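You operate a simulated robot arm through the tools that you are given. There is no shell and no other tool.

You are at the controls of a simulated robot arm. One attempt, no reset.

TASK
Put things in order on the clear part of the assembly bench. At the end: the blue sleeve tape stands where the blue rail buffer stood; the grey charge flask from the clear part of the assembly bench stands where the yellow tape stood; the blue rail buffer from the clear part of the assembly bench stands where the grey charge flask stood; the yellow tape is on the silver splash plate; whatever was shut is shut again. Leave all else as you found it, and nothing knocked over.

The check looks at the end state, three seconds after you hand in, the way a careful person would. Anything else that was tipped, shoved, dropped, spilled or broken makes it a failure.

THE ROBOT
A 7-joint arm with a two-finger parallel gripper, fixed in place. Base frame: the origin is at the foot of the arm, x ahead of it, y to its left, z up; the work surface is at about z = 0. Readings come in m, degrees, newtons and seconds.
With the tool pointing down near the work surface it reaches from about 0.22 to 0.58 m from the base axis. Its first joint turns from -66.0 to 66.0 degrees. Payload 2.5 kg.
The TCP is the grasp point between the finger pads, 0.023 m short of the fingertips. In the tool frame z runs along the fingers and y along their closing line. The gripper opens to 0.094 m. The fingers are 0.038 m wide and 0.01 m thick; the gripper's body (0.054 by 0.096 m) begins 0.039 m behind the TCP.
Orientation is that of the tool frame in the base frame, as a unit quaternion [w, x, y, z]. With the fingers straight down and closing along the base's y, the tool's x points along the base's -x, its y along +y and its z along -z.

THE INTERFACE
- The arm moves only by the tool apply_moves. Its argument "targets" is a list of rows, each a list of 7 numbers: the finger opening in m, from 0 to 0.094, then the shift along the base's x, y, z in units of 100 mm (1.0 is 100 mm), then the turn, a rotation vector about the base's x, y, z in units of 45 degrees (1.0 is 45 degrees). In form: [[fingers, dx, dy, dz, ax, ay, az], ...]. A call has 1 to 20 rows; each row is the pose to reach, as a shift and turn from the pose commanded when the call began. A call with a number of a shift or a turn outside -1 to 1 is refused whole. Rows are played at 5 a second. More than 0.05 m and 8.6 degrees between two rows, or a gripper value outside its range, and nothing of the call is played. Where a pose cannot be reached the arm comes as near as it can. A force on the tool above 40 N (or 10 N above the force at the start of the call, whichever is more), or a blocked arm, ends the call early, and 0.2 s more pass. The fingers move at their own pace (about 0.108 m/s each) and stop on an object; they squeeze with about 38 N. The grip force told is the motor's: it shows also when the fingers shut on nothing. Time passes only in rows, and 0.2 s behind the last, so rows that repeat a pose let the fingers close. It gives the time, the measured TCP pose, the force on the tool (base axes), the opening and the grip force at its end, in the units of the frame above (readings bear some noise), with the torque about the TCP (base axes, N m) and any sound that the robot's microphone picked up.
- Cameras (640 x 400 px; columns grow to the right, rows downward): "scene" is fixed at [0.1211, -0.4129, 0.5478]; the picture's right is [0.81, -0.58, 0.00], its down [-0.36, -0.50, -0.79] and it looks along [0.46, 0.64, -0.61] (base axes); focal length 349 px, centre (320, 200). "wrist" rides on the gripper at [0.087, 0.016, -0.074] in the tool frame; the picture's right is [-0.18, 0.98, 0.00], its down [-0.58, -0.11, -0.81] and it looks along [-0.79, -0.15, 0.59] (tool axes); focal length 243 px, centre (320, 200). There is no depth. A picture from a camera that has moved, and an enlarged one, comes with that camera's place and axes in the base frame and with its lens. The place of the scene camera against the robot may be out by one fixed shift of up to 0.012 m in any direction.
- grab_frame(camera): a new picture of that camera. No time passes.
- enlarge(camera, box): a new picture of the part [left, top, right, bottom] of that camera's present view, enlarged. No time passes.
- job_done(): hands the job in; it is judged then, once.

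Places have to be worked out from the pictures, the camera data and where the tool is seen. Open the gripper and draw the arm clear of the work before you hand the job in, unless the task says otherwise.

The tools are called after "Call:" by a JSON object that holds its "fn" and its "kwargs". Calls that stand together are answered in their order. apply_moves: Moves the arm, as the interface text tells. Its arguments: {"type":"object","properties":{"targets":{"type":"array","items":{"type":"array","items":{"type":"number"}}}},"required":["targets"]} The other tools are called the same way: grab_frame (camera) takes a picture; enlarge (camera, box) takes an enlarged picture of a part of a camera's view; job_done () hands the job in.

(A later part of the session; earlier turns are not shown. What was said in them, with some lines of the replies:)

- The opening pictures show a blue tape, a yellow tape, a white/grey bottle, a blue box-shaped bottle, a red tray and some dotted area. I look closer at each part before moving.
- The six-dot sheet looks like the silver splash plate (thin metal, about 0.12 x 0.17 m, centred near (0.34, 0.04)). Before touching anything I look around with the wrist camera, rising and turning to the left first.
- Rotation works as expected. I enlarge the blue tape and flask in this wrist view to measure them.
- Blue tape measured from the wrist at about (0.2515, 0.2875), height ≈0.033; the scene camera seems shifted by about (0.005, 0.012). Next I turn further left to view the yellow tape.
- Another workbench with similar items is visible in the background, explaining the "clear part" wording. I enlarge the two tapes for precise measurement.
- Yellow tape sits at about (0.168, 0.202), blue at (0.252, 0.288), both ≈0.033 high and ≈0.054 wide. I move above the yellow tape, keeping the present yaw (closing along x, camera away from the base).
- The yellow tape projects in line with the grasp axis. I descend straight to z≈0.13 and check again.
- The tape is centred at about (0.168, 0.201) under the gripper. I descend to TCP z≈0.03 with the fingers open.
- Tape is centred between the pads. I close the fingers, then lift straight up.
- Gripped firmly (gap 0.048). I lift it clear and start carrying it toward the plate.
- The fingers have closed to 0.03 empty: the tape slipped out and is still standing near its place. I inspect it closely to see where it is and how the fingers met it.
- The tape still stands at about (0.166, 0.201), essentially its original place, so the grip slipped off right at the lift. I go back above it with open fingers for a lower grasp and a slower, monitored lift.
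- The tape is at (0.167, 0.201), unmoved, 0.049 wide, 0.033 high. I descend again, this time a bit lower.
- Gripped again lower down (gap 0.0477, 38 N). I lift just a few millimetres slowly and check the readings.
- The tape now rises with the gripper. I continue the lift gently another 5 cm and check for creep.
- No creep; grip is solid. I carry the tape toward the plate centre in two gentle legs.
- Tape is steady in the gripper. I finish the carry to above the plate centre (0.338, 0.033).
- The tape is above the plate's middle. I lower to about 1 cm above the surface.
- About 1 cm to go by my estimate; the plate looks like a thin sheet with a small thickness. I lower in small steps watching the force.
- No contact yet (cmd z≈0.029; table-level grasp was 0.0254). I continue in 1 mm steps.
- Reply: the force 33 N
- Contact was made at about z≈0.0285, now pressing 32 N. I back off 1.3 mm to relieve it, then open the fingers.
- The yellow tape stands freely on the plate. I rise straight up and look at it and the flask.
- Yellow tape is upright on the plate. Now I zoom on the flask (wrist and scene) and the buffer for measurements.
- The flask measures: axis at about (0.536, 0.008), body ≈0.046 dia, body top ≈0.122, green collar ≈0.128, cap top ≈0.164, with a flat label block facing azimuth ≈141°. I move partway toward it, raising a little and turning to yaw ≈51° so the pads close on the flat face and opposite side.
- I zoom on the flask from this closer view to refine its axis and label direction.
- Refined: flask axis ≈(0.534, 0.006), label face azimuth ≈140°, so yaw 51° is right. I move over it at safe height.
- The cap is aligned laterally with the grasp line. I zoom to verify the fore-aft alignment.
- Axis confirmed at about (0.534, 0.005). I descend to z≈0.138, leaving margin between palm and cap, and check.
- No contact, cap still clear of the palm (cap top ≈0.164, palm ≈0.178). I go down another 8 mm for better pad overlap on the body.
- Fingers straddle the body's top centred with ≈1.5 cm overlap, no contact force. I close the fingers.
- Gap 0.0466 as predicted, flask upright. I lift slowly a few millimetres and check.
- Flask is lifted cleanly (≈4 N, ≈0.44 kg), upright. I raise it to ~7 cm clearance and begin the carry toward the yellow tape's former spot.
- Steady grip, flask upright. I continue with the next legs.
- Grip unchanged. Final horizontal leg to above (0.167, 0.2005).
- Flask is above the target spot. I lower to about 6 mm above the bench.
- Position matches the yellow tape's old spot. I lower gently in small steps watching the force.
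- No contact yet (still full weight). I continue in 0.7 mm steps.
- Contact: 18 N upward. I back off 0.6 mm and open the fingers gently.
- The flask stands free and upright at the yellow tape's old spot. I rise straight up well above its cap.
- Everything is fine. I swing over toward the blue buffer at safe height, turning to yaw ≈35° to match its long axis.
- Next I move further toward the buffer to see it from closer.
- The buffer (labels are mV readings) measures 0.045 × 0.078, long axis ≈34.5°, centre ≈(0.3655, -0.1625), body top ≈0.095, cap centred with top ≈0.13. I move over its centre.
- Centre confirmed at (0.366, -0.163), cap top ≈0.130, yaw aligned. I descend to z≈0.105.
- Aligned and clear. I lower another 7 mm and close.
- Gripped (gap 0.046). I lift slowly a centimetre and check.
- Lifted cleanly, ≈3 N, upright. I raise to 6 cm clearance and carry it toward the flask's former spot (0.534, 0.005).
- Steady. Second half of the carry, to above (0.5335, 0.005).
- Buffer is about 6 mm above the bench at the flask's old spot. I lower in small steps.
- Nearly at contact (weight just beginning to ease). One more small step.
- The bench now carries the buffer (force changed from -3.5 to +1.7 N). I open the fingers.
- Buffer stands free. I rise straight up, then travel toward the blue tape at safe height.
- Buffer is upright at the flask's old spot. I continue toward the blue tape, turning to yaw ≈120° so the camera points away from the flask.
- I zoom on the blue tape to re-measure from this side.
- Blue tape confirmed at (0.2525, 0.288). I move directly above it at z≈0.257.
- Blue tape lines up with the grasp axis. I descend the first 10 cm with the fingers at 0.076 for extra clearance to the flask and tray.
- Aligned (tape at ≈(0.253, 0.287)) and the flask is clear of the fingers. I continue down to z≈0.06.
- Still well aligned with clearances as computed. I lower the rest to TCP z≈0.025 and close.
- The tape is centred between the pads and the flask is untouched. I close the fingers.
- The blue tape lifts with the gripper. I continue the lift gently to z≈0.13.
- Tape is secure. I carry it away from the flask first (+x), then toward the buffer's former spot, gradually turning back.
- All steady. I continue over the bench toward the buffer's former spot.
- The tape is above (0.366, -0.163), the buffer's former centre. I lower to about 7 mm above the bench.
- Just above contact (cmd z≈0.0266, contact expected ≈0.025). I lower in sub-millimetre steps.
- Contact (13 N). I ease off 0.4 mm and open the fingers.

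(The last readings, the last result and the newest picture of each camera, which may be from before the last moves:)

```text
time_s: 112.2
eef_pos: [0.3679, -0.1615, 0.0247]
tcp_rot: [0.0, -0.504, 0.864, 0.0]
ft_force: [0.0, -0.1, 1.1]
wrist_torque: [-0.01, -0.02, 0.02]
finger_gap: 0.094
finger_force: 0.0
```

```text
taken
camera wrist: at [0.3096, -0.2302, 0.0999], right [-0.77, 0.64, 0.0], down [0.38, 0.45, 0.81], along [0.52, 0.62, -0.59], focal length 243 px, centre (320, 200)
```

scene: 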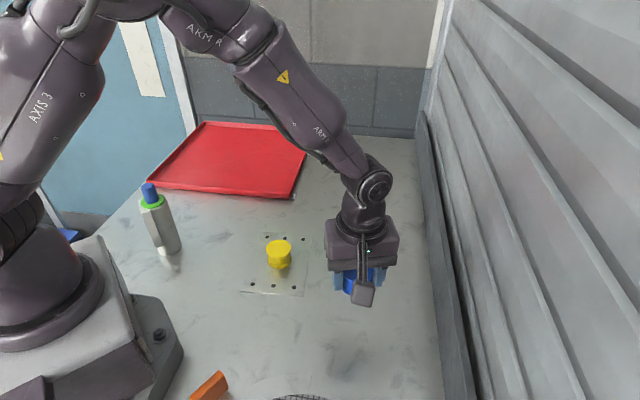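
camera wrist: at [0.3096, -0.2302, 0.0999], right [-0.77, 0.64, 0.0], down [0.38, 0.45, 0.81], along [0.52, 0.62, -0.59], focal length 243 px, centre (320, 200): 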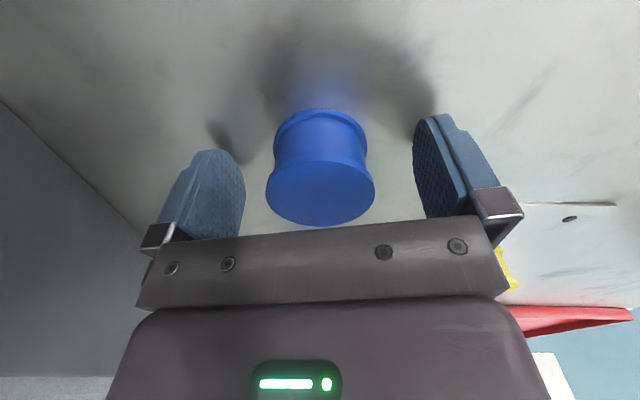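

The blue tape stands free. I rise straight up and draw clear, then check everything.

Call:
{"fn": "apply_moves", "kwargs": {"targets": [[0.094, 0, 0, 0.08, 0, 0, 0], [0.094, 0, 0, 0.25, 0, 0, 0], [0.094, 0, 0, 0.5, 0, 0, 0], [0.094, 0, 0, 0.75, 0, 0, 0], [0.094, 0, 0, 1.0, 0, 0, 0], [0.094, 0, 0, 1.0, 0, 0, 0]]}}

Call:
{"fn": "apply_moves", "kwargs": {"targets": [[0.094, 0, 0.1, 0.2, 0, 0, -0.1], [0.094, 0, 0.25, 0.45, 0, 0, -0.24], [0.094, 0, 0.4, 0.7, 0, 0, -0.38], [0.094, -0.1, 0.6, 1.0, 0, 0, -0.52], [0.094, -0.2, 0.8, 1.0, 0, 0, -0.66], [0.094, -0.3, 0.9, 1.0, 0, 0, -0.8], [0.094, -0.3, 0.9, 1.0, 0, 0, -0.8]]}}

Call:
{"fn": "grab_frame", "kwargs": {"camera": "scene"}}

Call:
{"fn": "grab_frame", "kwargs": {"camera": "wrist"}}

```text
time_s: 113.6
eef_pos: [0.3673, -0.1607, 0.1277]
tcp_rot: [0.0, -0.504, 0.864, 0.0]
ft_force: [0.0, -0.8, 0.2]
wrist_torque: [0.03, 0.02, -0.02]
finger_gap: 0.0945
finger_force: 0.1
```

```text
time_s: 115.2
eef_pos: [0.3378, -0.071, 0.2242]
tcp_rot: [0.0, -0.213, 0.977, 0.0]
ft_force: [-0.1, 0.3, -0.5]
wrist_torque: [0.04, 0.0, -0.01]
finger_gap: 0.0939
finger_force: 0.0
```

```text
taken
```

scene: 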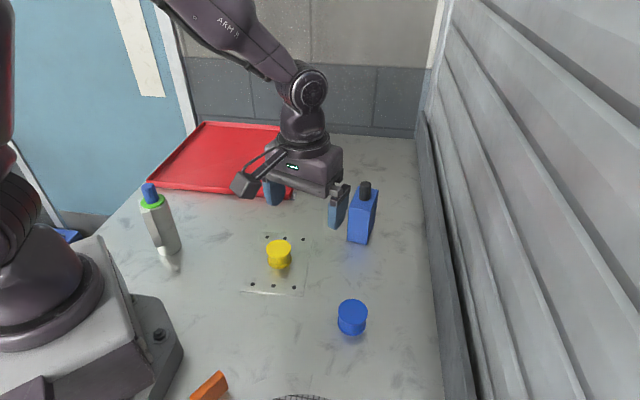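

```text
taken
camera wrist: at [0.2512, -0.0936, 0.2991], right [-0.24, 0.97, 0.0], down [0.57, 0.14, 0.81], along [0.78, 0.19, -0.59], focal length 243 px, centre (320, 200)
```

wrist: 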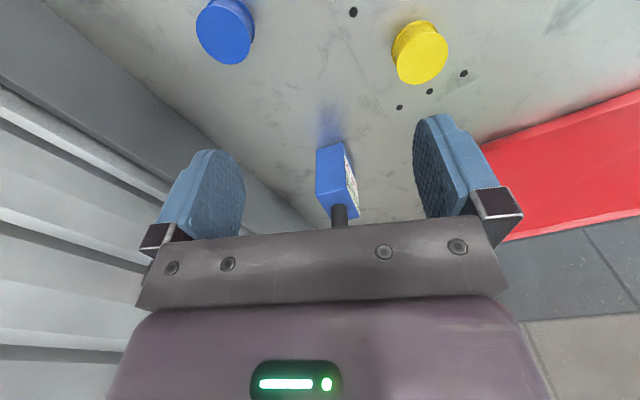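

All four items look in place and upright. I verify positions with enlarged scene views before handing in.

Call:
{"fn": "enlarge", "kwargs": {"camera": "scene", "box": [120, 170, 240, 270]}}

Call:
{"fn": "enlarge", "kwargs": {"camera": "scene", "box": [310, 170, 420, 350]}}

Call:
{"fn": "enlarge", "kwargs": {"camera": "scene", "box": [230, 220, 330, 300]}}

```text
4.00 times, centred on (180, 220) of scene
camera zoom: at [0.1211, -0.4129, 0.5478], right [0.81, -0.58, 0.0], down [-0.36, -0.5, -0.79], along [0.46, 0.64, -0.61], focal length 1395 px, centre (880, 120)
```

zoom: 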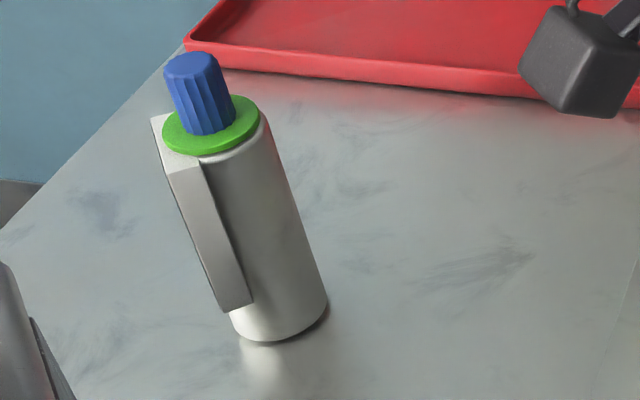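

```text
2.22 times, centred on (365, 260) of scene
camera zoom: at [0.1211, -0.4129, 0.5478], right [0.81, -0.58, 0.0], down [-0.36, -0.5, -0.79], along [0.46, 0.64, -0.61], focal length 775 px, centre (220, 67)
```

zoom: 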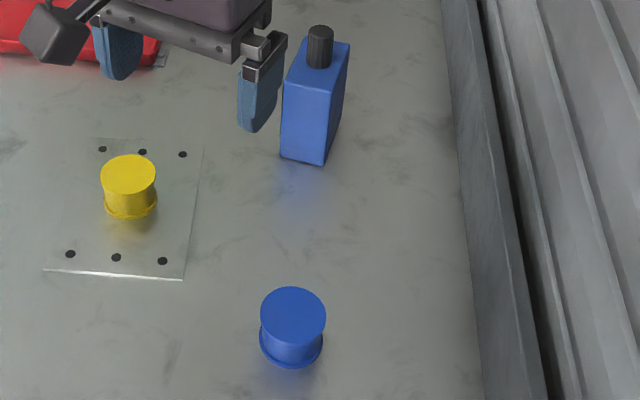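

```text
5.00 times, centred on (280, 260) of scene
camera zoom: at [0.1211, -0.4129, 0.5478], right [0.81, -0.58, 0.0], down [-0.36, -0.5, -0.79], along [0.46, 0.64, -0.61], focal length 1743 px, centre (520, -100)
```

zoom: 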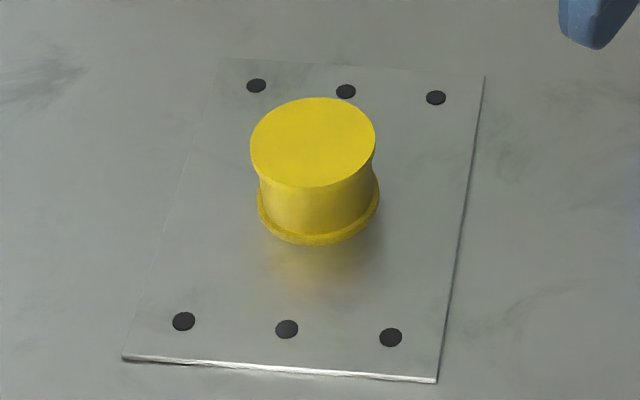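

Everything checks out: flask base matches the yellow tape's old spot, buffer and blue tape are where planned, yellow tape is centred on the plate, and nothing was ever opened. I raise the arm to a clear pose with the gripper open.

Call:
{"fn": "apply_moves", "kwargs": {"targets": [[0.094, -0.05, 0, 0.2, 0, 0, -0.1], [0.094, -0.15, 0, 0.45, 0, 0, -0.2], [0.094, -0.25, 0.05, 0.7, 0, 0, -0.3], [0.094, -0.3, 0.1, 0.9, 0, 0, -0.4], [0.094, -0.3, 0.1, 0.9, 0, 0, -0.4], [0.094, -0.3, 0.1, 0.9, 0, 0, -0.4]]}}

Call:
{"fn": "grab_frame", "kwargs": {"camera": "scene"}}

```text
time_s: 116.6
eef_pos: [0.3075, -0.0618, 0.316]
tcp_rot: [0.0, -0.057, 0.998, 0.0]
ft_force: [-0.2, 0.1, 0.6]
wrist_torque: [0.01, 0.03, 0.03]
finger_gap: 0.0937
finger_force: 0.0
```

```text
taken
```

scene: 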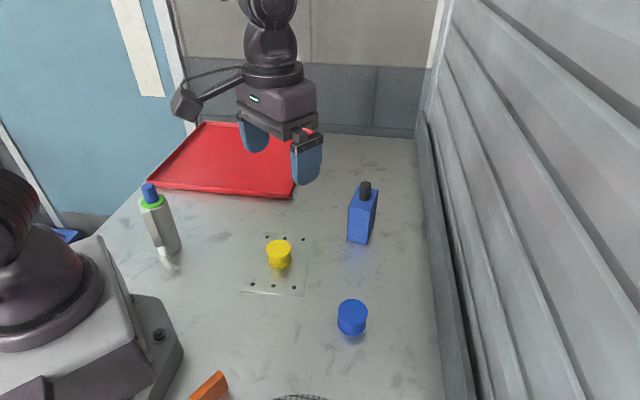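

The final picture shows every item upright in its required place, with the arm clear and the gripper open. I hand the job in.

Call:
{"fn": "job_done", "kwargs": {}}

```text
The job is handed in.
```

I've handed the job in with all four items moved to the places you asked for, everything upright, and the arm clear with its gripper open.

| Item | Where it is now | Position (x, y in m) |
|---|---|---|
| Yellow tape | Middle of the silver splash plate | (0.338, 0.033) |
| Grey charge flask | Where the yellow tape stood | (0.167, 0.201) |
| Blue rail buffer | Where the grey charge flask stood | (0.534, 0.005) |
| Blue sleeve tape | Where the blue rail buffer stood | (0.366, -0.163) |

- **Positions:** these are my estimates from the cameras and the arm's own readings, good to a few millimetres. In the last scene views the flask's base lines up with the yellow tape's old spot.
- **Splash plate:** nothing on the bench was labelled, so I took the thin metal sheet with six dots to be the splash plate. It was the only silver sheet I could see.
- **First grip slipped:** my first attempt to lift the yellow tape slipped off. The tape stayed standing on its spot, and the second, lower grip held.
- **Shut items:** I never opened anything, so there was nothing to shut again.
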